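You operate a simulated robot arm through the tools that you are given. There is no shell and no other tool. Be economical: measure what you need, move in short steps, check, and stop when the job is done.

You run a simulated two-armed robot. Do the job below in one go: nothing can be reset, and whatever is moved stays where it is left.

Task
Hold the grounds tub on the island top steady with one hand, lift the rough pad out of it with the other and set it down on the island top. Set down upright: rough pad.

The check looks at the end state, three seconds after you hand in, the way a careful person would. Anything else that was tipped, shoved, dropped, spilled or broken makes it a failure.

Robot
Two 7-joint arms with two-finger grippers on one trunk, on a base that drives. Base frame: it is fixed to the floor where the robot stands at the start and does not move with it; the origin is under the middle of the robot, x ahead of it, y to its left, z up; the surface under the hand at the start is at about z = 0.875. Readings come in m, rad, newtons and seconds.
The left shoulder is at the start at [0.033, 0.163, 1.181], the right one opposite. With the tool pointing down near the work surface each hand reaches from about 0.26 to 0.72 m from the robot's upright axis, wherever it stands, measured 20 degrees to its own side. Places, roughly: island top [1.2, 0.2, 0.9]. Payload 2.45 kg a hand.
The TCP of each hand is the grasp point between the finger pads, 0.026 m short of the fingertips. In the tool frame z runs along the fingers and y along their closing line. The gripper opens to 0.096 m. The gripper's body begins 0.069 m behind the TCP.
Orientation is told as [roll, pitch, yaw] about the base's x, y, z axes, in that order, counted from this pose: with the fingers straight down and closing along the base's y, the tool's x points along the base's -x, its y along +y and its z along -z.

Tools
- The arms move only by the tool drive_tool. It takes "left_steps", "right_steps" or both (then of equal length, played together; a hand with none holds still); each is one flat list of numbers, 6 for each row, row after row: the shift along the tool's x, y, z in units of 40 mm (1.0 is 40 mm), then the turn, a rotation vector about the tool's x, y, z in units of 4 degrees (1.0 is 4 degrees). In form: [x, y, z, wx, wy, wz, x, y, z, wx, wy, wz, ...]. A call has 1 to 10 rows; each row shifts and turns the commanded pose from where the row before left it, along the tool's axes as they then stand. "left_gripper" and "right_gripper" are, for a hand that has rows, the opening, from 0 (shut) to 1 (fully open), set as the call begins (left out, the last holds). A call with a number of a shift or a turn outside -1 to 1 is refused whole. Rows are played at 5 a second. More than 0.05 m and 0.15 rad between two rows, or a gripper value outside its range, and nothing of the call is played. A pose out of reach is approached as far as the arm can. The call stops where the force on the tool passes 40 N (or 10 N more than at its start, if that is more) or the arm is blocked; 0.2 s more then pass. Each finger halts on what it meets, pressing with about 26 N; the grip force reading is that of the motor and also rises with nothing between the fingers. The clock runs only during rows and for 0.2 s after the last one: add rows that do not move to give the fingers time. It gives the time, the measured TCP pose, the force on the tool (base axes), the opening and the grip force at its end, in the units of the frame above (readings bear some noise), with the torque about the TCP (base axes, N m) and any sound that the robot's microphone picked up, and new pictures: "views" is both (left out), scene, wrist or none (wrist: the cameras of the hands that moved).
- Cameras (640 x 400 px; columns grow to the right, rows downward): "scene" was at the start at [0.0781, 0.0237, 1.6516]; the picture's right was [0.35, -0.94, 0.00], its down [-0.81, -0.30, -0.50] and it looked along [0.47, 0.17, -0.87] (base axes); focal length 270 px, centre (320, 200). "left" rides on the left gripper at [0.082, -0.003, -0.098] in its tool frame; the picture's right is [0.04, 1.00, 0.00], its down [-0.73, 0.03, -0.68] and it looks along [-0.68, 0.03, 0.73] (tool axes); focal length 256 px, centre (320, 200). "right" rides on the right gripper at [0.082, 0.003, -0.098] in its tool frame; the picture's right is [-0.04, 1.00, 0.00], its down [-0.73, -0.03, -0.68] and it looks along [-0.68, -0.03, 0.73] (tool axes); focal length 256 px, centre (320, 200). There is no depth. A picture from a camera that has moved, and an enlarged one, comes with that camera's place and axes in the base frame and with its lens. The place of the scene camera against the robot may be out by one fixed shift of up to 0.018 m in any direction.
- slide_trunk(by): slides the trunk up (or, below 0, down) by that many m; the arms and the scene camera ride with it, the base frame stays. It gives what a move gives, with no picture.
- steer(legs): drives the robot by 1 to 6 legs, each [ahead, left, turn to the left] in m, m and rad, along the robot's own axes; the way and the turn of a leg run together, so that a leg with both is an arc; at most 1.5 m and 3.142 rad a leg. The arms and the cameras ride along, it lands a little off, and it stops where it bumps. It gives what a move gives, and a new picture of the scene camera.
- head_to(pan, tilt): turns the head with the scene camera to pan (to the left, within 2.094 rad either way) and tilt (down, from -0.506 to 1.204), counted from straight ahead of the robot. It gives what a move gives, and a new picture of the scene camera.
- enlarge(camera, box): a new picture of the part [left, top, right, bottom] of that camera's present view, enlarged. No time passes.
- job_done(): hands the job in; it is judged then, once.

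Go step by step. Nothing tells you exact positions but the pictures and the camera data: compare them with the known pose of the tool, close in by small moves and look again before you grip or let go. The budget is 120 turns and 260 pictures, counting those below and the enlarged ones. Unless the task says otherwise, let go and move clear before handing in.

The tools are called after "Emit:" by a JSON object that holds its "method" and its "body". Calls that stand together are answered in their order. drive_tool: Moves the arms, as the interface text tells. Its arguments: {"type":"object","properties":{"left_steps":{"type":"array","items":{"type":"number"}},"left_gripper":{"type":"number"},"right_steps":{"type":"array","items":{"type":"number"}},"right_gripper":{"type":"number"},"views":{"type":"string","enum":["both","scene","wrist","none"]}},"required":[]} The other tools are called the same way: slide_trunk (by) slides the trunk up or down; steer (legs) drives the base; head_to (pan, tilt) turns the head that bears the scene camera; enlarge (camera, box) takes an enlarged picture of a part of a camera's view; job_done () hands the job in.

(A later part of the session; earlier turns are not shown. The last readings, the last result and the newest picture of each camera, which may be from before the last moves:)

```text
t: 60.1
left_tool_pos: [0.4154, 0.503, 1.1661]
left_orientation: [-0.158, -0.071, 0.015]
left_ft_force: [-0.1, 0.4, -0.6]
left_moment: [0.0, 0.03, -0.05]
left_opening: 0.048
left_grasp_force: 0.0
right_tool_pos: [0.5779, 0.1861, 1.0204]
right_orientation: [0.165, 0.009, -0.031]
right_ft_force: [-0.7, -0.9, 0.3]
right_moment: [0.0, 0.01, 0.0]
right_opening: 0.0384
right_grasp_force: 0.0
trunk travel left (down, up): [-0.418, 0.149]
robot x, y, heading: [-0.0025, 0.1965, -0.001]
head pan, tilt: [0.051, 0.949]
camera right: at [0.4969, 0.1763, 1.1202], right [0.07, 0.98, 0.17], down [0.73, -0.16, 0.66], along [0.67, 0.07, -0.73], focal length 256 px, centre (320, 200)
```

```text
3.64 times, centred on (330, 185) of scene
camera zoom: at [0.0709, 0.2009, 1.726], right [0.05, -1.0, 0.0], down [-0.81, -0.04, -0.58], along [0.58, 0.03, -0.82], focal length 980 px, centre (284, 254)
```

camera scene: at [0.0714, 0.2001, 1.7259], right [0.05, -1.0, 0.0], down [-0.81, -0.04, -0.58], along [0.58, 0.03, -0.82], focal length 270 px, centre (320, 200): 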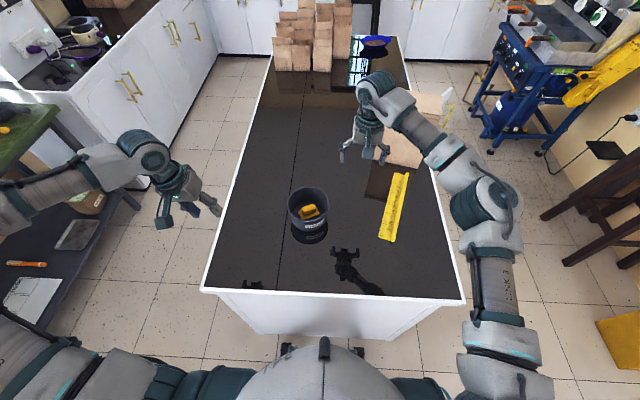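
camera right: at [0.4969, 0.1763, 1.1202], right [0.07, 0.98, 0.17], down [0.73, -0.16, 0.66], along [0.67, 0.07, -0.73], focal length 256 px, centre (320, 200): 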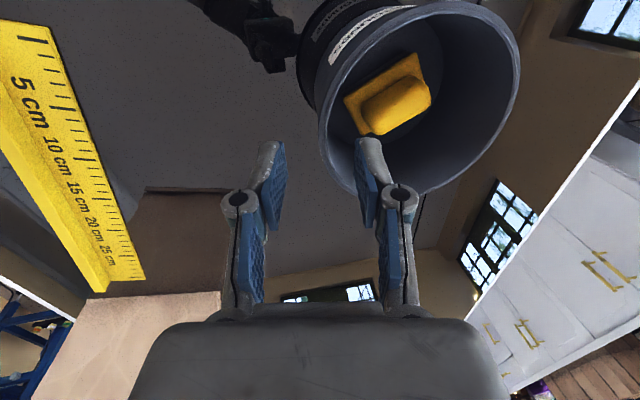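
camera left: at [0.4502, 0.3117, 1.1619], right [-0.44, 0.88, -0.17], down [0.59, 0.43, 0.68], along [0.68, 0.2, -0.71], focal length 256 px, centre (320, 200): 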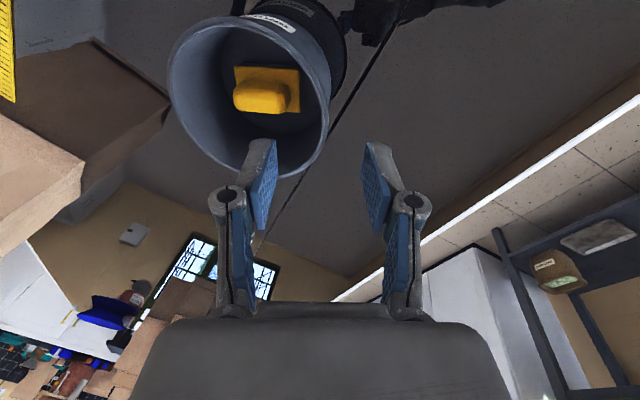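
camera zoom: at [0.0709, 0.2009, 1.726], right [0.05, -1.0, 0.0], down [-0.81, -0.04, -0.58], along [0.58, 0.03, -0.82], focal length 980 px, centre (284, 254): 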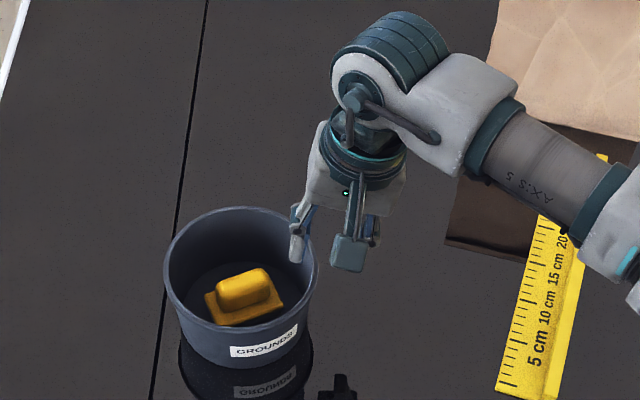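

The alignment looks good for descending along the tool axis. I'll go 4 cm first, then check the straddle.

Emit:
{"method": "drive_tool", "body": {"right_steps": [0, 0.03, 0.5, 0, 0, 0, 0, 0, 0.5, 0, 0, 0, 0, 0, 0, 0, 0, 0], "views": "wrist"}}

Emit:
{"method": "enlarge", "body": {"camera": "right", "box": [200, 40, 500, 240]}}

Emit:
{"method": "enlarge", "body": {"camera": "scene", "box": [250, 130, 410, 240]}}

```text
t: 61.0
left_tool_pos: [0.4161, 0.5038, 1.1666]
left_orientation: [-0.159, -0.072, 0.015]
left_ft_force: [0.2, -0.1, -0.2]
left_moment: [0.05, -0.01, -0.01]
left_opening: 0.0481
left_grasp_force: 0.0
right_tool_pos: [0.578, 0.1967, 0.9813]
right_orientation: [0.166, 0.01, -0.031]
right_ft_force: [-0.1, 0.0, -0.5]
right_moment: [0.01, 0.01, 0.02]
right_opening: 0.0383
right_grasp_force: 0.0
trunk travel left (down, up): [-0.418, 0.149]
robot x, y, heading: [0.0014, 0.1924, -0.0]
head pan, tilt: [0.051, 0.949]
camera right: at [0.4967, 0.1851, 1.0803], right [0.07, 0.98, 0.17], down [0.73, -0.17, 0.66], along [0.67, 0.07, -0.73], focal length 256 px, centre (320, 200)
```

right: 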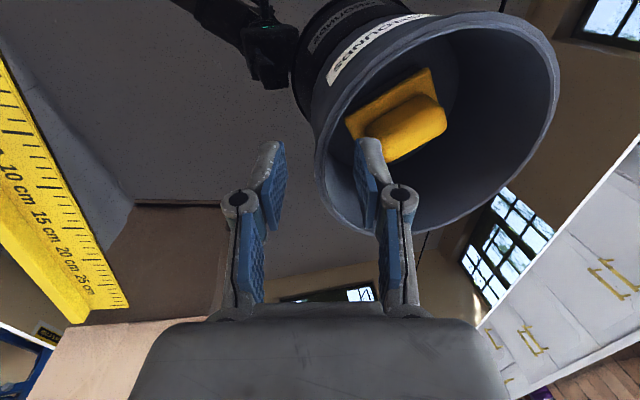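

```text
2.00 times, centred on (350, 140) of right
camera zoom: at [0.4967, 0.1851, 1.0803], right [0.07, 0.98, 0.17], down [0.73, -0.17, 0.66], along [0.67, 0.07, -0.73], focal length 512 px, centre (260, 320)
```

zoom: 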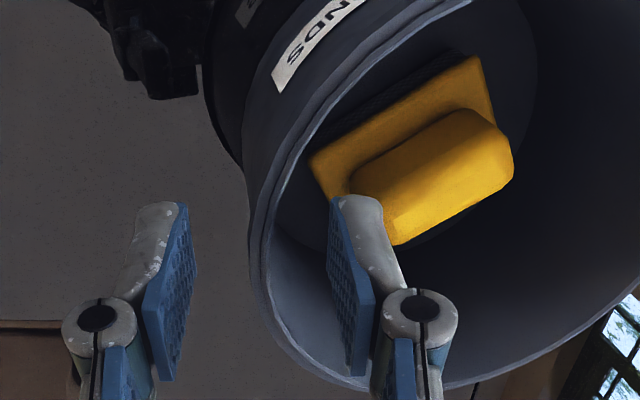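

```text
3.64 times, centred on (330, 185) of scene
camera zoom: at [0.071, 0.2005, 1.726], right [0.05, -1.0, 0.0], down [-0.81, -0.04, -0.58], along [0.58, 0.03, -0.82], focal length 980 px, centre (284, 254)
```

zoom: 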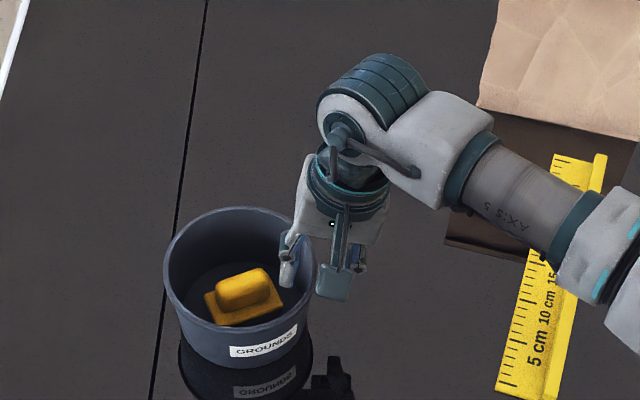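

The inner finger is inside the wall, the outer is outside, and the wall is parallel to the pads. I'll go down 25 mm more, staying above the handle, and then close.

Emit:
{"method": "drive_tool", "body": {"right_steps": [0, -0.04, 0.32, 0, 0, 0, 0, -0.04, 0.31, 0, 0, 0, 0, 0, 0, 0, 0, 0], "views": "wrist"}}

Emit:
{"method": "enlarge", "body": {"camera": "right", "box": [200, 40, 500, 240]}}

```text
t: 61.8
left_tool_pos: [0.4155, 0.5051, 1.1651]
left_orientation: [-0.157, -0.07, 0.016]
left_ft_force: [-0.6, 0.5, -1.2]
left_moment: [-0.01, 0.0, 0.01]
left_opening: 0.0479
left_grasp_force: 0.1
right_tool_pos: [0.5786, 0.195, 0.9568]
right_orientation: [0.167, 0.011, -0.031]
right_ft_force: [0.0, 0.2, 0.1]
right_moment: [0.01, 0.0, -0.02]
right_opening: 0.0384
right_grasp_force: 0.1
trunk travel left (down, up): [-0.418, 0.149]
robot x, y, heading: [0.0004, 0.1909, 0.0]
head pan, tilt: [0.051, 0.949]
camera right: at [0.4971, 0.1856, 1.0561], right [0.07, 0.98, 0.16], down [0.74, -0.16, 0.66], along [0.67, 0.07, -0.74], focal length 256 px, centre (320, 200)
```

right: 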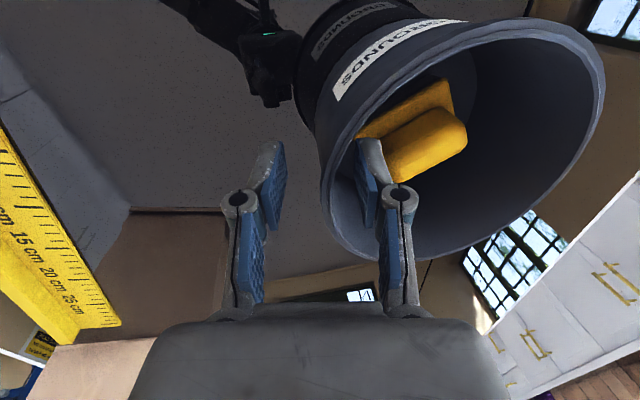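

```text
2.00 times, centred on (350, 140) of right
camera zoom: at [0.4971, 0.1856, 1.0561], right [0.07, 0.98, 0.16], down [0.74, -0.16, 0.66], along [0.67, 0.07, -0.74], focal length 512 px, centre (260, 320)
```

zoom: 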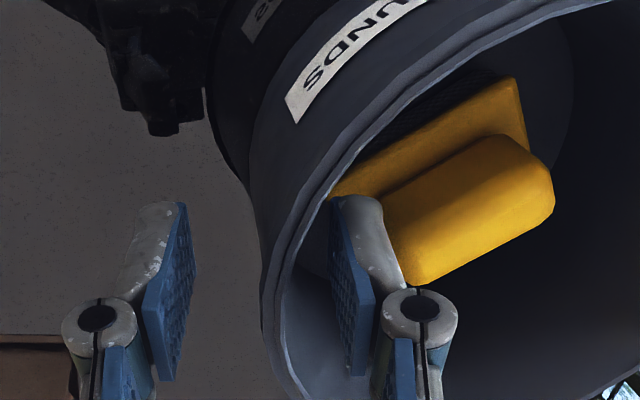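

The wall is centred between the pads. I'll close gradually and check that the tub doesn't pivot.

Emit:
{"method": "drive_tool", "body": {"right_steps": [0, 0, 0, 0, 0, 0], "right_gripper": 0.25, "views": "none"}}

Emit:
{"method": "drive_tool", "body": {"right_steps": [0, 0, 0, 0, 0, 0], "right_gripper": 0.16, "views": "none"}}

Emit:
{"method": "enlarge", "body": {"camera": "right", "box": [200, 40, 500, 240]}}

```text
t: 62.1
left_tool_pos: [0.4162, 0.5034, 1.168]
left_orientation: [-0.157, -0.07, 0.016]
left_ft_force: [0.3, -0.7, -0.7]
left_moment: [0.0, 0.01, -0.01]
left_opening: 0.0483
left_grasp_force: 0.1
right_tool_pos: [0.5789, 0.1961, 0.9565]
right_orientation: [0.167, 0.01, -0.031]
right_ft_force: [0.2, -0.6, -0.1]
right_moment: [0.02, 0.0, 0.02]
right_opening: 0.0239
right_grasp_force: 0.2
trunk travel left (down, up): [-0.418, 0.149]
robot x, y, heading: [-0.0019, 0.1943, -0.003]
head pan, tilt: [0.051, 0.949]
```

```text
t: 62.5
left_tool_pos: [0.4165, 0.5033, 1.1663]
left_orientation: [-0.158, -0.071, 0.016]
left_ft_force: [-0.9, 0.0, 0.0]
left_moment: [0.01, 0.0, -0.02]
left_opening: 0.0481
left_grasp_force: 0.1
right_tool_pos: [0.5779, 0.1971, 0.9569]
right_orientation: [0.166, 0.01, -0.031]
right_ft_force: [0.0, 0.1, -0.1]
right_moment: [0.0, -0.01, 0.01]
right_opening: 0.0159
right_grasp_force: 0.7
trunk travel left (down, up): [-0.418, 0.149]
robot x, y, heading: [0.0037, 0.1999, -0.005]
head pan, tilt: [0.051, 0.949]
```

```text
2.00 times, centred on (350, 140) of right
camera zoom: at [0.4972, 0.1859, 1.0562], right [0.07, 0.98, 0.17], down [0.74, -0.16, 0.66], along [0.67, 0.07, -0.74], focal length 512 px, centre (260, 320)
```

zoom: 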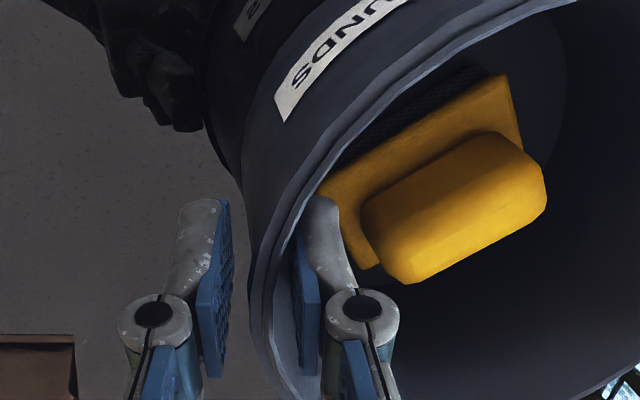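

The wall is nearly between the pads and the tub has hardly moved. I'll close in two more steps to a light grip.

Emit:
{"method": "drive_tool", "body": {"right_steps": [0, 0, 0, 0, 0, 0], "right_gripper": 0.09, "views": "none"}}

Emit:
{"method": "drive_tool", "body": {"right_steps": [0, 0, 0, 0, 0, 0, 0, 0, 0, 0, 0, 0], "right_gripper": 0.03, "views": "none"}}

Emit:
{"method": "enlarge", "body": {"camera": "right", "box": [200, 40, 500, 240]}}

Emit:
{"method": "enlarge", "body": {"camera": "scene", "box": [250, 130, 410, 240]}}

```text
t: 63.0
left_tool_pos: [0.4163, 0.5024, 1.1664]
left_orientation: [-0.156, -0.073, 0.016]
left_ft_force: [0.3, 0.4, 0.0]
left_moment: [0.02, 0.02, -0.03]
left_opening: 0.0481
left_grasp_force: 0.0
right_tool_pos: [0.5778, 0.1956, 0.9556]
right_orientation: [0.166, 0.011, -0.031]
right_ft_force: [0.1, 0.0, -0.6]
right_moment: [-0.01, 0.0, 0.04]
right_opening: 0.0093
right_grasp_force: 0.6
trunk travel left (down, up): [-0.418, 0.149]
robot x, y, heading: [0.0005, 0.1935, -0.002]
head pan, tilt: [0.051, 0.949]
```

```text
t: 63.5
left_tool_pos: [0.4158, 0.5027, 1.1663]
left_orientation: [-0.157, -0.072, 0.015]
left_ft_force: [-0.5, 0.1, 0.4]
left_moment: [0.01, 0.01, -0.02]
left_opening: 0.0481
left_grasp_force: 0.0
right_tool_pos: [0.5781, 0.1959, 0.9574]
right_orientation: [0.164, 0.011, -0.032]
right_ft_force: [0.0, -0.6, -2.2]
right_moment: [-0.16, -0.02, 0.02]
right_opening: 0.0063
right_grasp_force: 25.8
trunk travel left (down, up): [-0.418, 0.149]
robot x, y, heading: [0.0005, 0.1966, 0.004]
head pan, tilt: [0.051, 0.949]
```

```text
2.00 times, centred on (350, 140) of right
camera zoom: at [0.4973, 0.1856, 1.056], right [0.07, 0.98, 0.16], down [0.74, -0.17, 0.66], along [0.67, 0.07, -0.74], focal length 512 px, centre (260, 320)
```

zoom: 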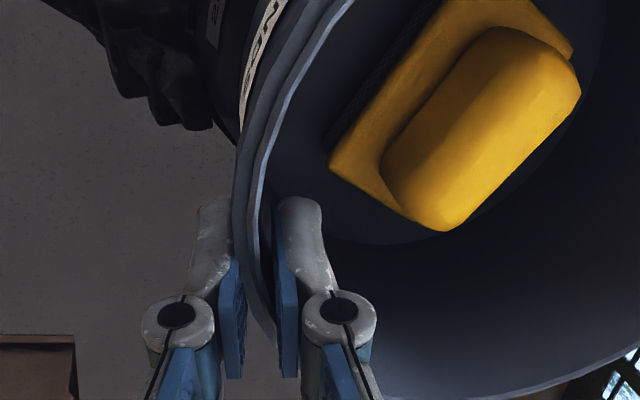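

```text
3.64 times, centred on (330, 185) of scene
camera zoom: at [0.0715, 0.2006, 1.7259], right [0.05, -1.0, 0.0], down [-0.81, -0.04, -0.58], along [0.58, 0.03, -0.82], focal length 980 px, centre (284, 254)
```

zoom: 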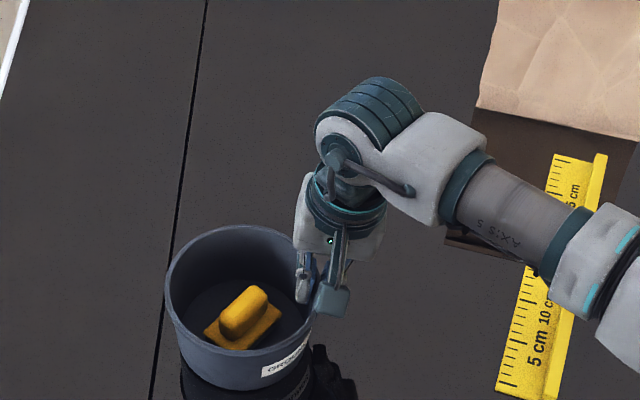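

The right hand now grips the wall firmly (6 mm opening, 26 N). The tub pivoted again, but it is held, upright, with its centre at about (0.580, 0.266).

This gives a better plan: keep the tub held by the right hand and pick the pad with the left hand at yaw about -40°, with its camera facing away. Afterwards I'll turn the tub back while it is still held. I'll prepare the left hand.

Emit:
{"method": "drive_tool", "body": {"left_steps": [0, 0, 0, -0.75, 0, 0, 0, 0, 0, -0.75, 0, 0, 0, 0, 0, -0.75, 0, 0, 0, 0, 0, 0, 0, 0.97, 0, 0, 0, 0, 0, 0.97, 0, 0, 0, 0, 0, 0.97, 0, 0, 0, 0, 0, 0.97, 0, 0, 0, 0, 0, 0.97, 0, 0, 0, 0, 0, 0.97, 0, 0, 0, 0, 0, 0.97], "left_gripper": 0.6, "views": "none"}}

Emit:
{"method": "drive_tool", "body": {"left_steps": [0, 0, 0, 0, 0, 0.97, 0, 0, 0, 0, 0, 0.97, 0, 0, 0, 0, 0, 0.97, 0, 0, 0, 0, -0.93, 0, 0, 0, 0, 0, -0.93, 0], "views": "both"}}

```text
t: 65.8
left_tool_pos: [0.4155, 0.5029, 1.1672]
left_orientation: [0.032, -0.062, -0.463]
left_ft_force: [-0.7, 0.8, 0.2]
left_moment: [-0.02, 0.0, 0.02]
left_opening: 0.0576
left_grasp_force: 0.0
right_tool_pos: [0.5785, 0.1962, 0.9566]
right_orientation: [0.165, 0.011, -0.03]
right_ft_force: [0.9, -0.7, -2.0]
right_moment: [-0.18, -0.04, 0.0]
right_opening: 0.0063
right_grasp_force: 26.6
trunk travel left (down, up): [-0.418, 0.149]
robot x, y, heading: [-0.0013, 0.1951, 0.001]
head pan, tilt: [0.051, 0.949]
```

```text
t: 67.0
left_tool_pos: [0.4176, 0.5048, 1.1669]
left_orientation: [0.047, -0.186, -0.67]
left_ft_force: [-0.2, 0.4, -0.2]
left_moment: [0.01, 0.03, -0.02]
left_opening: 0.0574
left_grasp_force: 0.0
right_tool_pos: [0.5779, 0.197, 0.9571]
right_orientation: [0.168, 0.01, -0.03]
right_ft_force: [0.0, 0.9, -2.4]
right_moment: [-0.16, -0.07, 0.03]
right_opening: 0.0063
right_grasp_force: 25.9
trunk travel left (down, up): [-0.418, 0.149]
robot x, y, heading: [0.0017, 0.195, -0.002]
head pan, tilt: [0.051, 0.949]
camera scene: at [0.0711, 0.2016, 1.7259], right [0.05, -1.0, 0.0], down [-0.81, -0.04, -0.58], along [0.58, 0.03, -0.82], focal length 270 px, centre (320, 200)
camera left: at [0.3369, 0.5586, 1.2482], right [0.58, 0.81, 0.04], down [0.47, -0.37, 0.8], along [0.67, -0.45, -0.59], focal length 256 px, centre (320, 200)
```

scene: 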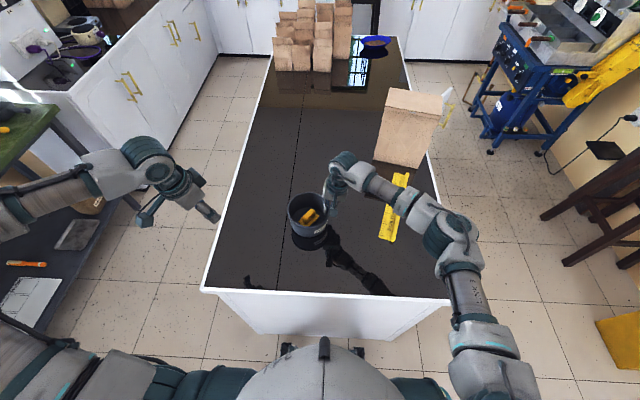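
left: 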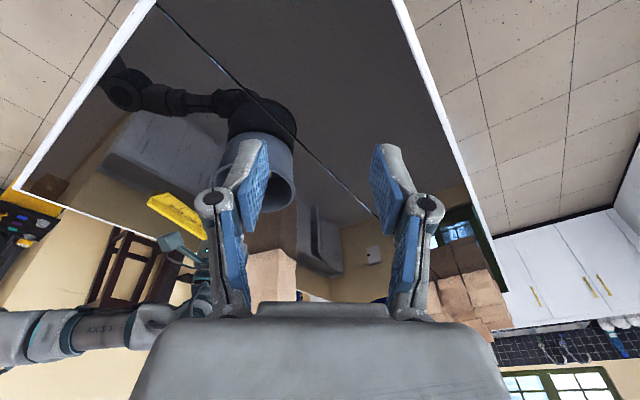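

The left yaw of -38° is available. I'll move it above the tub at a safe height, watching the clearance to the right hand.

Emit:
{"method": "drive_tool", "body": {"left_steps": [-0.857, -0.336, 0.425, 0, 0, 0, -0.857, -0.336, 0.425, 0, 0, 0, -0.857, -0.336, 0.425, 0, 0, 0, -0.857, -0.336, 0.425, 0, 0, 0, -0.857, -0.336, 0.425, 0, 0, 0, -0.857, -0.336, 0.425, 0, 0, 0], "views": "both"}}

Emit:
{"method": "enlarge", "body": {"camera": "scene", "box": [240, 120, 400, 250]}}

```text
t: 68.3
left_tool_pos: [0.529, 0.3229, 1.1087]
left_orientation: [0.048, -0.187, -0.669]
left_ft_force: [0.7, 0.1, 0.3]
left_moment: [-0.01, -0.04, -0.03]
left_opening: 0.0576
left_grasp_force: 0.1
left hand out of reach, approached as far as the arm can: row 6
right_tool_pos: [0.579, 0.1966, 0.9574]
right_orientation: [0.168, 0.009, -0.033]
right_ft_force: [-0.1, 0.0, -1.2]
right_moment: [-0.15, -0.05, -0.01]
right_opening: 0.0059
right_grasp_force: 26.0
trunk travel left (down, up): [-0.418, 0.149]
robot x, y, heading: [-0.002, 0.1962, -0.005]
head pan, tilt: [0.051, 0.949]
camera scene: at [0.0722, 0.1979, 1.7259], right [0.05, -1.0, 0.0], down [-0.81, -0.04, -0.58], along [0.58, 0.03, -0.82], focal length 270 px, centre (320, 200)
camera left: at [0.4481, 0.3781, 1.1895], right [0.58, 0.81, 0.04], down [0.46, -0.37, 0.8], along [0.67, -0.45, -0.59], focal length 256 px, centre (320, 200)
```

scene: 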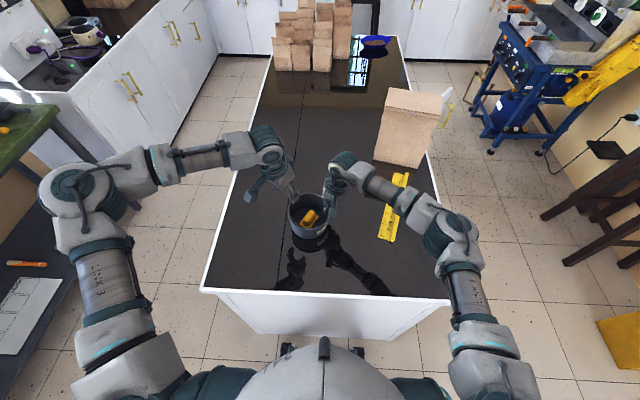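
left: 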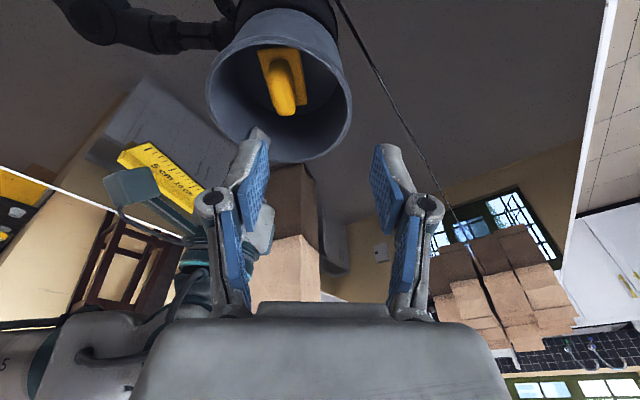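

```text
3.08 times, centred on (320, 185) of scene
camera zoom: at [0.0722, 0.1979, 1.7259], right [0.05, -1.0, 0.0], down [-0.81, -0.04, -0.58], along [0.58, 0.03, -0.82], focal length 829 px, centre (320, 246)
```

zoom: 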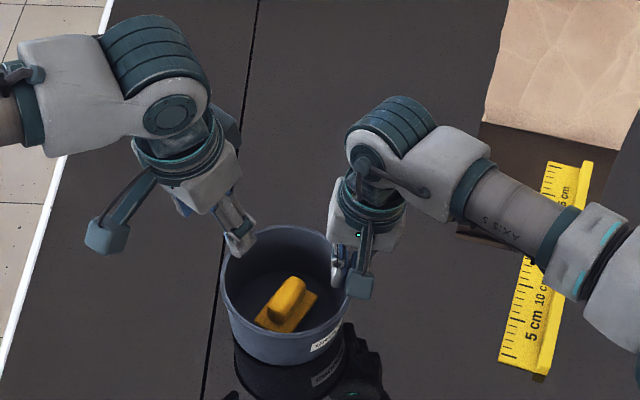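

The left hand can't reach deep enough at this yaw. Since the right hand holds the tub firmly, I'll slide it gently about 9 cm toward the robot with a small turn to suit the left hand, and put it back afterward.

Emit:
{"method": "drive_tool", "body": {"left_steps": [0.83, 0.57, -0.5, 0, 0, 0, 0.83, 0.57, -0.5, 0, 0, 0, 0, 0, 0, 0, 0, 0, 0, 0, 0, 0, 0, 0, 0, 0, 0, 0, 0, 0, 0, 0, 0, 0, 0, 0, 0, 0, 0, 0, 0, 0, 0, 0, 0, 0, 0, 0, 0, 0, 0, 0, 0, 0, 0, 0, 0, 0, 0, 0], "right_steps": [0, 0, 0, 0, 0, 0, 0, 0, 0, 0, 0, 0, 0.235, 0.094, 0.01, 0, 0.078, -0.4625, 0.235, 0.094, 0.01, 0, 0.078, -0.4625, 0.235, 0.094, 0.01, 0, 0.078, -0.4625, 0.235, 0.094, 0.01, 0, 0.078, -0.4625, 0, 0, 0, 0, 0, 0, 0, 0, 0, 0, 0, 0, 0, 0, 0, 0, 0, 0, 0, 0, 0, 0, 0, 0], "views": "both"}}

Emit:
{"method": "enlarge", "body": {"camera": "scene", "box": [240, 140, 400, 270]}}

```text
t: 70.5
left_tool_pos: [0.5049, 0.4028, 1.1369]
left_orientation: [0.045, -0.184, -0.669]
left_ft_force: [-0.1, -0.3, 0.1]
left_moment: [0.0, 0.01, 0.04]
left_opening: 0.0576
left_grasp_force: 0.0
right_tool_pos: [0.5394, 0.2121, 0.957]
right_orientation: [0.167, 0.011, 0.1]
right_ft_force: [0.2, 0.4, -1.0]
right_moment: [-0.14, -0.06, 0.02]
right_opening: 0.0061
right_grasp_force: 25.4
trunk travel left (down, up): [-0.418, 0.149]
robot x, y, heading: [0.0011, 0.1929, 0.003]
head pan, tilt: [0.051, 0.949]
camera scene: at [0.0725, 0.1997, 1.7259], right [0.05, -1.0, 0.0], down [-0.81, -0.04, -0.58], along [0.58, 0.03, -0.82], focal length 270 px, centre (320, 200)
camera right: at [0.4608, 0.1906, 1.0576], right [-0.06, 0.98, 0.17], down [0.75, -0.07, 0.66], along [0.66, 0.16, -0.74], focal length 256 px, centre (320, 200)
camera left: at [0.423, 0.4583, 1.2172], right [0.58, 0.81, 0.04], down [0.47, -0.37, 0.8], along [0.67, -0.45, -0.59], focal length 256 px, centre (320, 200)
```

scene: 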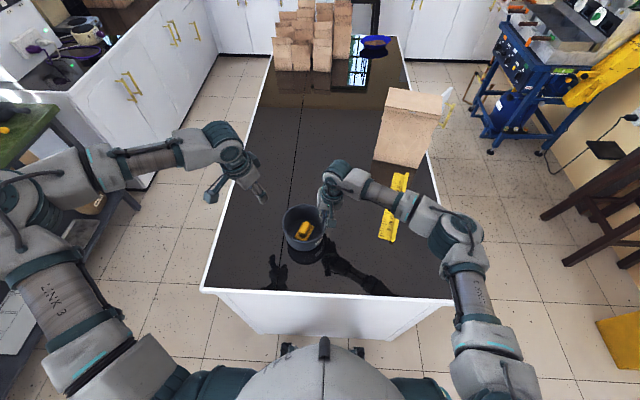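
right: 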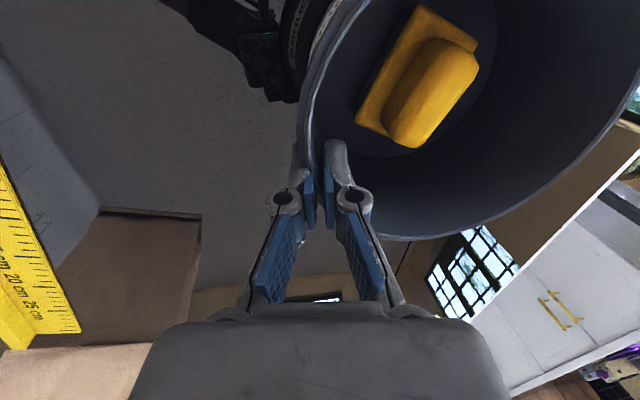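
left: 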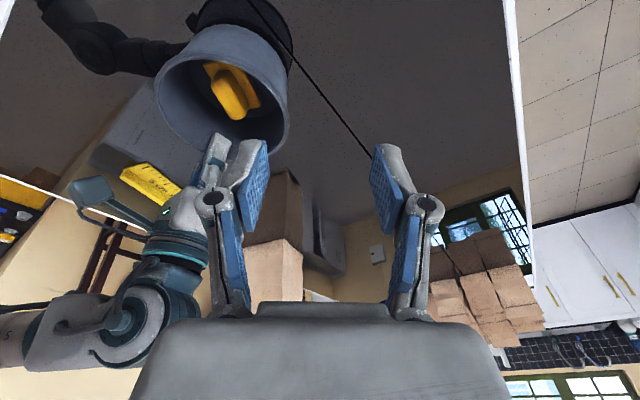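

```text
3.08 times, centred on (320, 205) of scene
camera zoom: at [0.0725, 0.1997, 1.7259], right [0.05, -1.0, 0.0], down [-0.81, -0.04, -0.58], along [0.58, 0.03, -0.82], focal length 829 px, centre (320, 185)
```

zoom: 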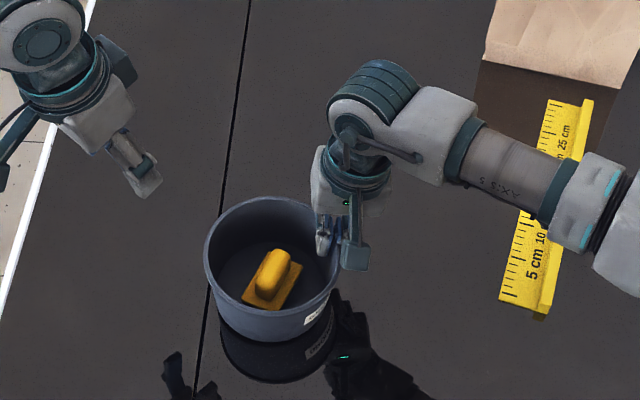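

The tub follows the grip smoothly and stays flat. I'll continue the same motion a bit further.

Emit:
{"method": "drive_tool", "body": {"right_steps": [0.235, 0.11, 0.01, 0, 0.078, -0.4625, 0.235, 0.11, 0.01, 0, 0.078, -0.4625, 0.235, 0.11, 0.01, 0, 0.078, -0.4625, 0.235, 0.11, 0.01, 0, 0.078, -0.4625, 0.235, 0.11, 0.01, 0, 0.078, -0.4625, 0.235, 0.11, 0.01, 0, 0.078, -0.4625, 0, 0, 0, 0, 0, 0], "left_steps": [0, 0, 0, 0, 0, -1, 0, 0, 0, 0, 0, -1, 0, 0, 0, 0, 0, -1, 0, 0, 0, 0, 0, -1, 0, 0, 0, 0, 0, -1, 0, 0, 0, 0, 0, 0, 0, 0, 0, 0, 0, 0], "views": "both"}}

Emit:
{"method": "enlarge", "body": {"camera": "scene", "box": [220, 160, 380, 290]}}

```text
t: 72.2
left_tool_pos: [0.5024, 0.4035, 1.1343]
left_orientation: [-0.02, -0.191, -0.314]
left_ft_force: [0.2, 0.6, 0.2]
left_moment: [-0.01, -0.01, 0.0]
left_opening: 0.0574
left_grasp_force: 0.0
right_tool_pos: [0.4801, 0.2267, 0.9599]
right_orientation: [0.169, 0.01, 0.296]
right_ft_force: [0.4, 0.5, -2.7]
right_moment: [-0.13, -0.07, 0.0]
right_opening: 0.006
right_grasp_force: 25.6
trunk travel left (down, up): [-0.418, 0.149]
robot x, y, heading: [0.0008, 0.1949, -0.0]
head pan, tilt: [0.051, 0.949]
camera scene: at [0.0722, 0.1994, 1.7259], right [0.05, -1.0, 0.0], down [-0.81, -0.04, -0.58], along [0.58, 0.03, -0.82], focal length 270 px, centre (320, 200)
camera right: at [0.407, 0.1911, 1.0589], right [-0.25, 0.95, 0.17], down [0.75, 0.08, 0.66], along [0.61, 0.29, -0.73], focal length 256 px, centre (320, 200)
camera left: at [0.4085, 0.4328, 1.2162], right [0.27, 0.96, -0.03], down [0.58, -0.14, 0.8], along [0.77, -0.24, -0.59], focal length 256 px, centre (320, 200)
```

scene: 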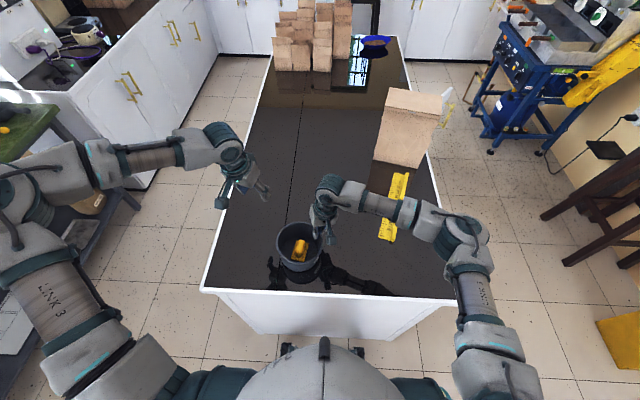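
right: 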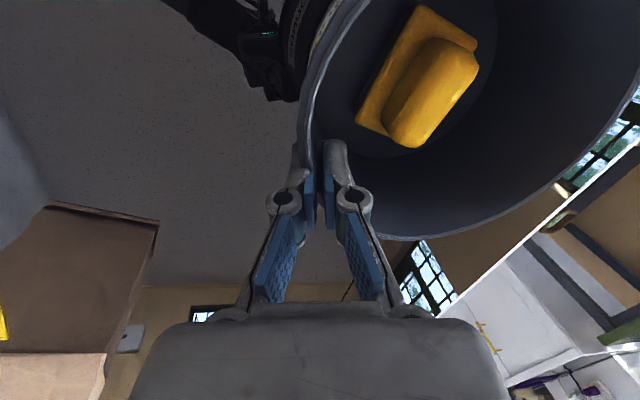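
left: 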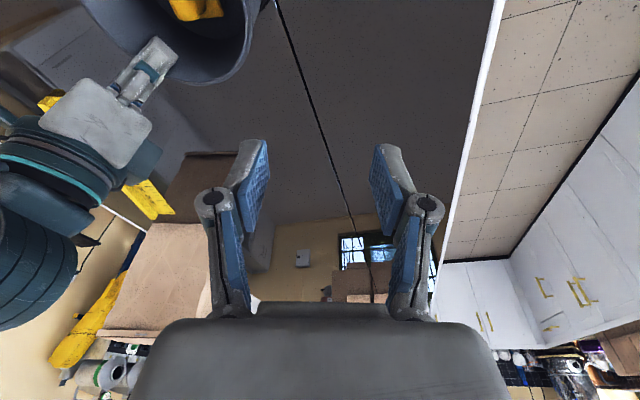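

```text
3.08 times, centred on (300, 225) of scene
camera zoom: at [0.0722, 0.1994, 1.7259], right [0.05, -1.0, 0.0], down [-0.81, -0.04, -0.58], along [0.58, 0.03, -0.82], focal length 829 px, centre (382, 123)
```

zoom: 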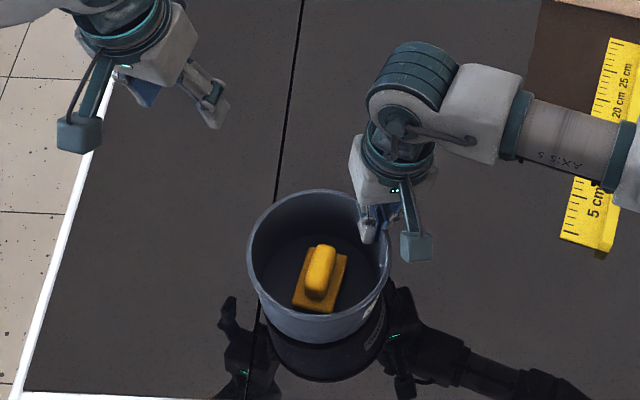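

The tub is now around (0.459, 0.294), firmly held, and the pad's long axis is nearly along x. That lets the left hand work at yaw about -8°, and I'll bring it overhead with a backward lean away from the right hand.

Emit:
{"method": "drive_tool", "body": {"left_steps": [0, 0, 0, 0, -0.53, -0.83, 0, 0, 0, 0, -0.53, -0.83, 0, 0, 0, 0, -0.53, -0.83, 0.37, -0.6, 0.305, 0, 0, 0, 0.37, -0.6, 0.305, 0, 0, 0, 0.37, -0.6, 0.305, 0, 0, 0, 0.37, -0.6, 0.305, 0, 0, 0, 0, 0, 0, 0, 0, 0], "views": "both"}}

Emit:
{"method": "enlarge", "body": {"camera": "scene", "box": [220, 160, 380, 290]}}

```text
t: 74.0
left_tool_pos: [0.4455, 0.3096, 1.0785]
left_orientation: [-0.067, -0.293, -0.13]
left_ft_force: [0.3, -0.3, -0.6]
left_moment: [0.0, 0.02, 0.02]
left_opening: 0.0576
left_grasp_force: 0.1
right_tool_pos: [0.4799, 0.2278, 0.9606]
right_orientation: [0.17, 0.008, 0.295]
right_ft_force: [0.1, 0.3, -2.0]
right_moment: [-0.15, -0.1, -0.05]
right_opening: 0.006
right_grasp_force: 25.8
trunk travel left (down, up): [-0.418, 0.149]
robot x, y, heading: [0.0035, 0.1945, 0.0]
head pan, tilt: [0.051, 0.949]
camera scene: at [0.0717, 0.199, 1.7259], right [0.05, -1.0, 0.0], down [-0.81, -0.04, -0.58], along [0.58, 0.03, -0.82], focal length 270 px, centre (320, 200)
camera left: at [0.3412, 0.3274, 1.1489], right [0.11, 0.99, -0.07], down [0.51, 0.01, 0.86], along [0.85, -0.13, -0.51], focal length 256 px, centre (320, 200)
```

scene: 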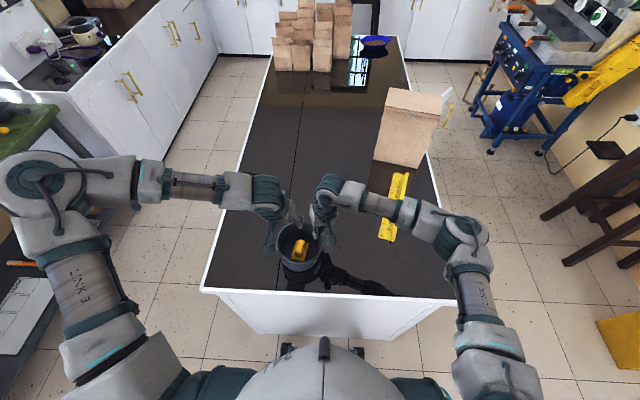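
left: 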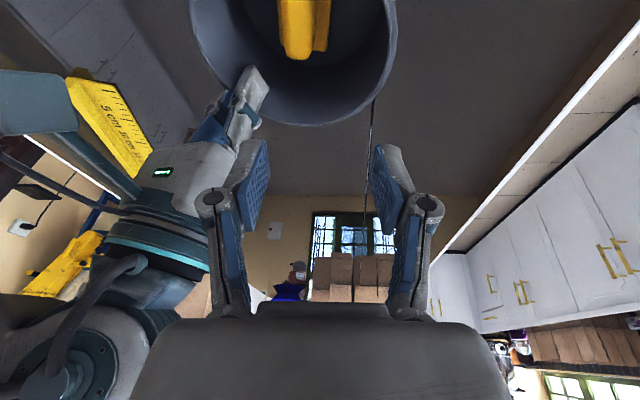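

```text
3.08 times, centred on (300, 225) of scene
camera zoom: at [0.0717, 0.199, 1.7259], right [0.05, -1.0, 0.0], down [-0.81, -0.04, -0.58], along [0.58, 0.03, -0.82], focal length 829 px, centre (382, 123)
```

zoom: 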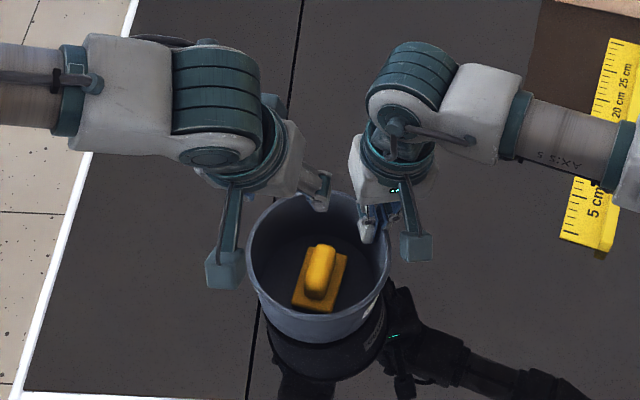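

The handle axis is confirmed at 81° from y, with the handle centre at about (0.442, 0.281), so the left yaw nearly matches. I'll fine-tune the orientation, narrow the opening to 45 mm and move to the start of the descent line.

Emit:
{"method": "drive_tool", "body": {"left_steps": [0, 0, 0, -0.96, 0, 0.37, 0.59, -0.365, 0.455, 0, 0, 0, 0.59, -0.365, 0.455, 0, 0, 0, 0, 0, 0, 0, 0, 0], "left_gripper": 0.47, "views": "wrist"}}

Emit:
{"method": "enlarge", "body": {"camera": "scene", "box": [220, 160, 380, 290]}}

```text
t: 75.0
left_tool_pos: [0.4066, 0.297, 1.0303]
left_orientation: [0.009, -0.297, -0.157]
left_ft_force: [0.1, 0.6, -0.5]
left_moment: [0.04, -0.02, 0.06]
left_opening: 0.0451
left_grasp_force: 0.0
left hand out of reach, approached as far as the arm can: row 3
right_tool_pos: [0.4799, 0.2275, 0.9592]
right_orientation: [0.17, 0.008, 0.297]
right_ft_force: [0.1, -0.3, -2.1]
right_moment: [-0.12, -0.09, 0.02]
right_opening: 0.006
right_grasp_force: 26.3
trunk travel left (down, up): [-0.418, 0.149]
robot x, y, heading: [0.0, 0.1944, 0.002]
head pan, tilt: [0.051, 0.949]
camera left: at [0.3013, 0.3101, 1.1009], right [0.12, 0.99, 0.0], down [0.5, -0.06, 0.86], along [0.86, -0.1, -0.51], focal length 256 px, centre (320, 200)
```

left: 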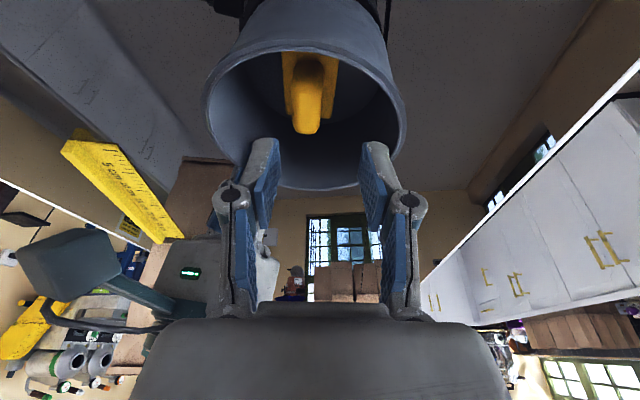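

```text
3.08 times, centred on (300, 225) of scene
camera zoom: at [0.0718, 0.1985, 1.7259], right [0.05, -1.0, 0.0], down [-0.81, -0.04, -0.58], along [0.58, 0.03, -0.82], focal length 829 px, centre (382, 123)
```

zoom: 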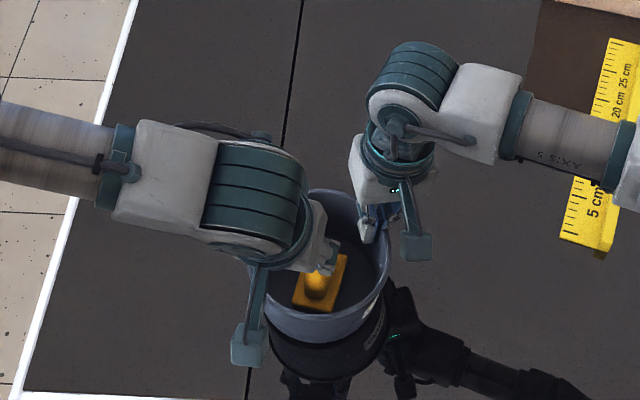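

The left arm tops out at y ≈ 0.297, so I'll move the left hand 3 cm to +y and slide the held tub 4 cm to +y to meet it.

Emit:
{"method": "drive_tool", "body": {"left_steps": [0, 0.35, 0, 0, 0, 0, 0, 0.35, 0, 0, 0, 0, 0, 0, 0, 0, 0, 0, 0, 0, 0, 0, 0, 0, 0, 0, 0, 0, 0, 0, 0, 0, 0, 0, 0, 0, 0, 0, 0, 0, 0, 0], "right_steps": [0, 0, 0, 0, 0, 0, 0, 0, 0, 0, 0, 0, -0.073, 0.235, 0.05, 0, 0, 0, -0.073, 0.235, 0.05, 0, 0, 0, -0.073, 0.235, 0.05, 0, 0, 0, -0.073, 0.235, 0.05, 0, 0, 0, 0, 0, 0, 0, 0, 0], "views": "both"}}

Emit:
{"method": "enlarge", "body": {"camera": "scene", "box": [220, 160, 380, 290]}}

```text
t: 76.5
left_tool_pos: [0.4097, 0.3258, 1.0315]
left_orientation: [0.011, -0.294, -0.158]
left_ft_force: [0.9, -0.6, 0.0]
left_moment: [0.01, 0.02, 0.0]
left_opening: 0.0454
left_grasp_force: 0.0
right_tool_pos: [0.4815, 0.2677, 0.9582]
right_orientation: [0.169, 0.01, 0.295]
right_ft_force: [0.3, -0.2, -2.1]
right_moment: [-0.15, -0.12, 0.0]
right_opening: 0.0062
right_grasp_force: 25.8
trunk travel left (down, up): [-0.418, 0.149]
robot x, y, heading: [-0.0008, 0.1953, 0.001]
head pan, tilt: [0.051, 0.949]
camera scene: at [0.0718, 0.1994, 1.7259], right [0.05, -1.0, 0.0], down [-0.81, -0.04, -0.58], along [0.58, 0.03, -0.82], focal length 270 px, centre (320, 200)
camera right: at [0.4073, 0.2318, 1.057], right [-0.25, 0.95, 0.17], down [0.75, 0.08, 0.66], along [0.61, 0.29, -0.73], focal length 256 px, centre (320, 200)
camera left: at [0.3046, 0.3381, 1.1021], right [0.12, 0.99, 0.0], down [0.5, -0.06, 0.86], along [0.86, -0.1, -0.51], focal length 256 px, centre (320, 200)
```

scene: 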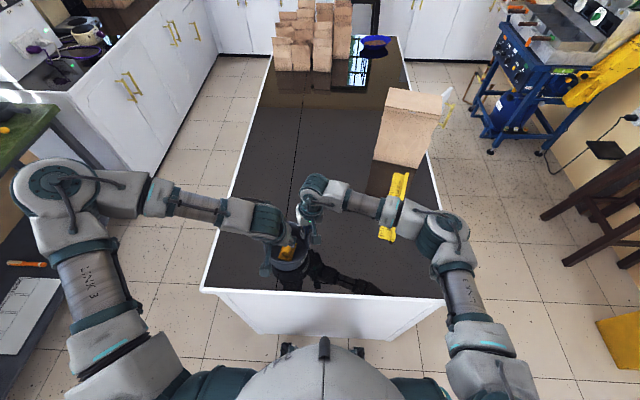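
right: 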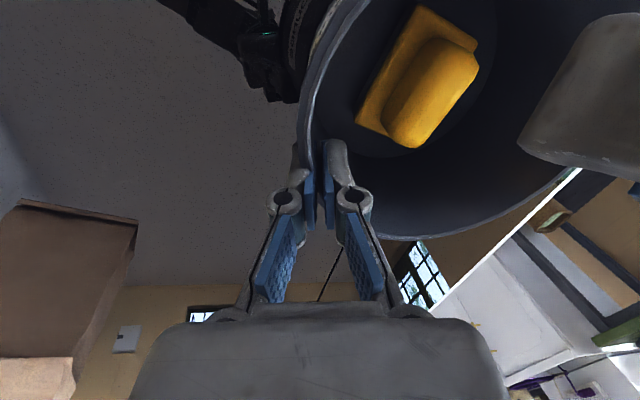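
left: 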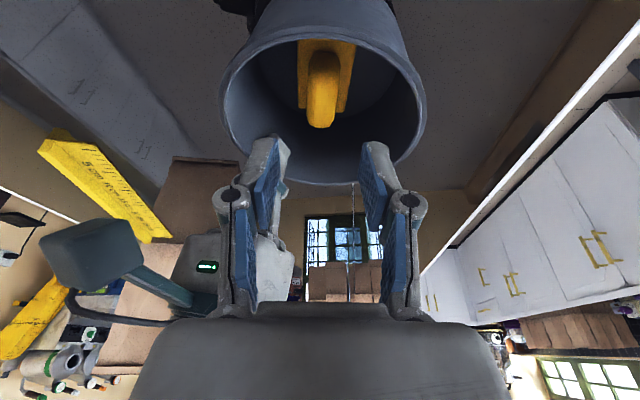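

```text
3.08 times, centred on (300, 225) of scene
camera zoom: at [0.0718, 0.1994, 1.7259], right [0.05, -1.0, 0.0], down [-0.81, -0.04, -0.58], along [0.58, 0.03, -0.82], focal length 829 px, centre (382, 123)
```

zoom: 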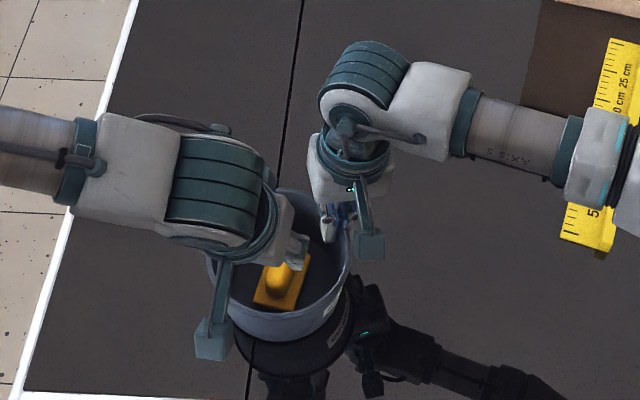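

The left fingers line up with the handle (image centre 320 vs 322). I'll descend along the tool axis about 6 cm, then check.

Emit:
{"method": "drive_tool", "body": {"left_steps": [0, 0.06, 0.5, 0, 0, 0, 0, 0, 0.5, 0, 0, 0, 0, 0, 0.5, 0, 0, 0, 0, 0, 0, 0, 0, 0], "views": "both"}}

Emit:
{"method": "enlarge", "body": {"camera": "left", "box": [180, 0, 460, 200]}}

Emit:
{"method": "enlarge", "body": {"camera": "right", "box": [280, 0, 640, 240]}}

```text
t: 77.5
left_tool_pos: [0.4263, 0.3288, 0.978]
left_orientation: [0.008, -0.297, -0.156]
left_ft_force: [1.2, 0.3, 1.0]
left_moment: [0.0, -0.01, 0.03]
left_opening: 0.0452
left_grasp_force: 0.1
left hand out of reach, approached as far as the arm can: row 3
right_tool_pos: [0.4808, 0.2672, 0.9567]
right_orientation: [0.168, 0.008, 0.294]
right_ft_force: [-0.1, 0.2, -1.4]
right_moment: [-0.14, -0.08, -0.02]
right_opening: 0.0061
right_grasp_force: 26.3
trunk travel left (down, up): [-0.418, 0.149]
robot x, y, heading: [0.0013, 0.1957, -0.004]
head pan, tilt: [0.051, 0.949]
camera scene: at [0.0717, 0.1993, 1.7259], right [0.05, -1.0, 0.0], down [-0.81, -0.04, -0.58], along [0.58, 0.03, -0.82], focal length 270 px, centre (320, 200)
camera left: at [0.3214, 0.3416, 1.0489], right [0.12, 0.99, 0.0], down [0.5, -0.05, 0.86], along [0.86, -0.1, -0.51], focal length 256 px, centre (320, 200)
```

scene: 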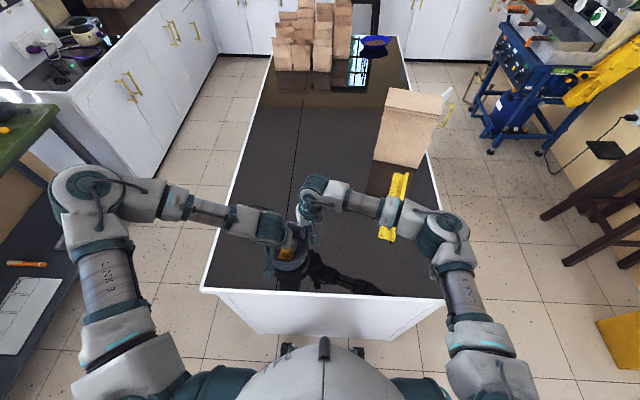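
left: 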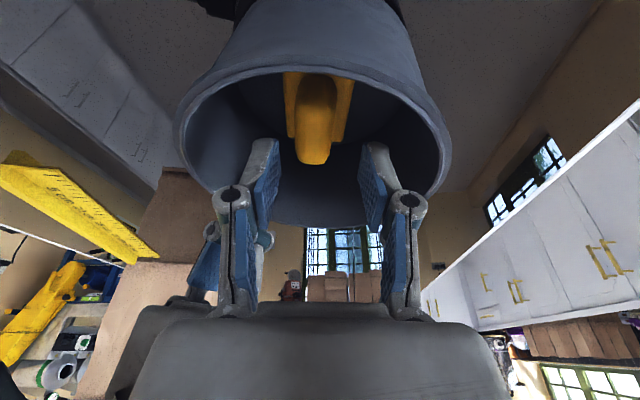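

```text
2.00 times, centred on (320, 100) of left
camera zoom: at [0.3214, 0.3416, 1.0489], right [0.12, 0.99, 0.0], down [0.5, -0.05, 0.86], along [0.86, -0.1, -0.51], focal length 512 px, centre (320, 400)
```

zoom: 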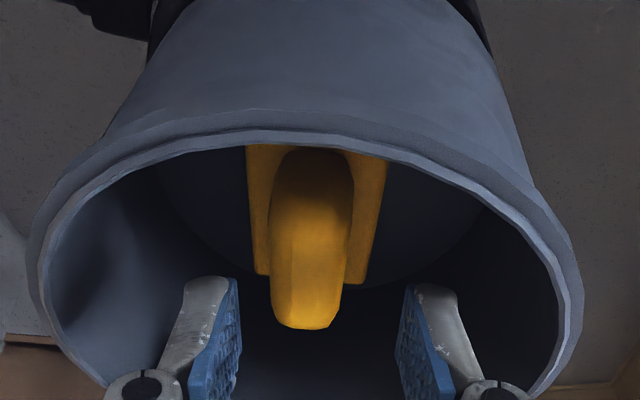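

```text
1.67 times, centred on (460, 120) of right
camera zoom: at [0.407, 0.2318, 1.0571], right [-0.25, 0.95, 0.17], down [0.75, 0.08, 0.66], along [0.61, 0.29, -0.73], focal length 427 px, centre (87, 333)
```

zoom: 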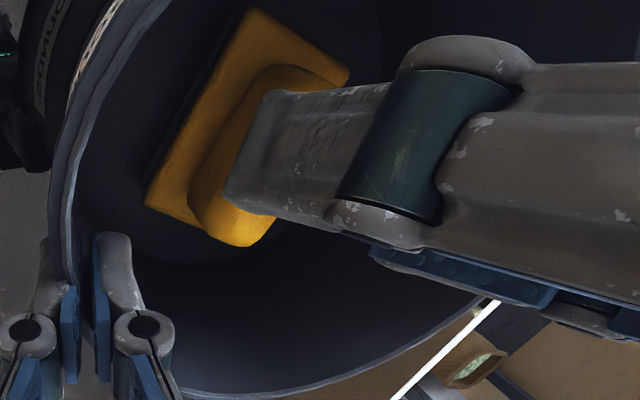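

The wrist limit is creeping in again as the hand goes lower. I'll back the left hand up, slide the tub another 5 cm toward +y with the right, and descend there with margin.

Emit:
{"method": "drive_tool", "body": {"left_steps": [0, 0.1, -0.6, 0, 0, 0, 0, 0.1, -0.6, 0, 0, 0, 0, 0.5, -0.3, 0, 0, 0, 0, 0.5, 0, 0, 0, 0, 0, 0, 0, 0, 0, 0, 0, 0, 0, 0, 0, 0, 0, 0, 0, 0, 0, 0, 0, 0, 0, 0, 0, 0, 0, 0, 0, 0, 0, 0], "right_steps": [0, 0, 0, 0, 0, 0, 0, 0, 0, 0, 0, 0, 0, 0, 0, 0, 0, 0, -0.073, 0.235, 0.045, 0, 0, 0, -0.073, 0.235, 0.045, 0, 0, 0, -0.073, 0.235, 0.045, 0, 0, 0, -0.073, 0.235, 0.045, 0, 0, 0, -0.073, 0.235, 0.045, 0, 0, 0, 0, 0, 0, 0, 0, 0], "views": "both"}}

```text
t: 79.5
left_tool_pos: [0.4146, 0.3781, 1.0345]
left_orientation: [0.01, -0.293, -0.158]
left_ft_force: [0.5, 0.4, -0.3]
left_moment: [-0.02, -0.01, 0.04]
left_opening: 0.0451
left_grasp_force: 0.2
right_tool_pos: [0.4807, 0.318, 0.9568]
right_orientation: [0.17, 0.01, 0.295]
right_ft_force: [0.4, 0.0, -3.2]
right_moment: [-0.16, -0.09, -0.01]
right_opening: 0.0061
right_grasp_force: 26.2
trunk travel left (down, up): [-0.418, 0.149]
robot x, y, heading: [-0.0018, 0.1958, 0.0]
head pan, tilt: [0.051, 0.949]
camera scene: at [0.0718, 0.201, 1.7259], right [0.05, -1.0, 0.0], down [-0.81, -0.04, -0.58], along [0.58, 0.03, -0.82], focal length 270 px, centre (320, 200)
camera right: at [0.4079, 0.2813, 1.0568], right [-0.25, 0.95, 0.17], down [0.75, 0.08, 0.66], along [0.61, 0.29, -0.73], focal length 256 px, centre (320, 200)
camera left: at [0.3104, 0.3908, 1.1049], right [0.12, 0.99, 0.0], down [0.5, -0.06, 0.86], along [0.86, -0.1, -0.51], focal length 256 px, centre (320, 200)
```

scene: 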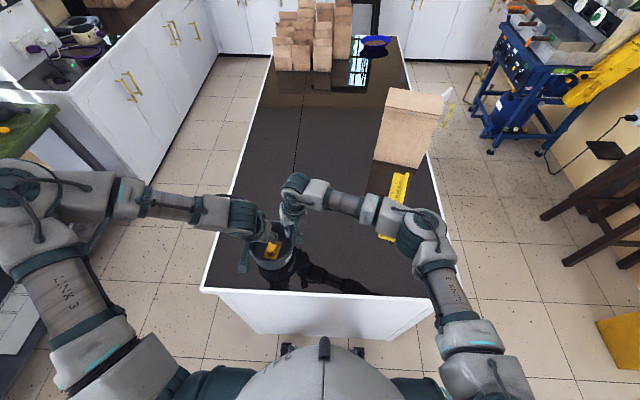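
right: 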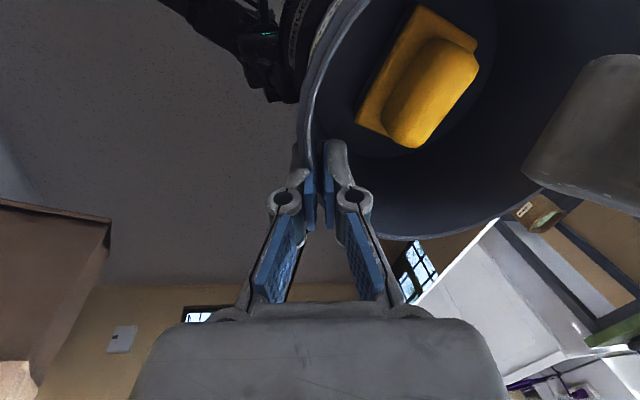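
left: 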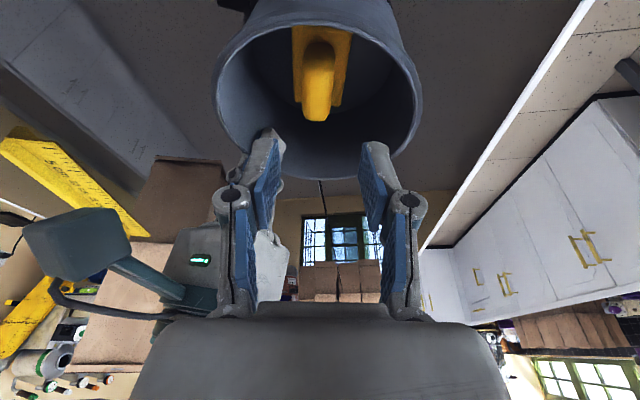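

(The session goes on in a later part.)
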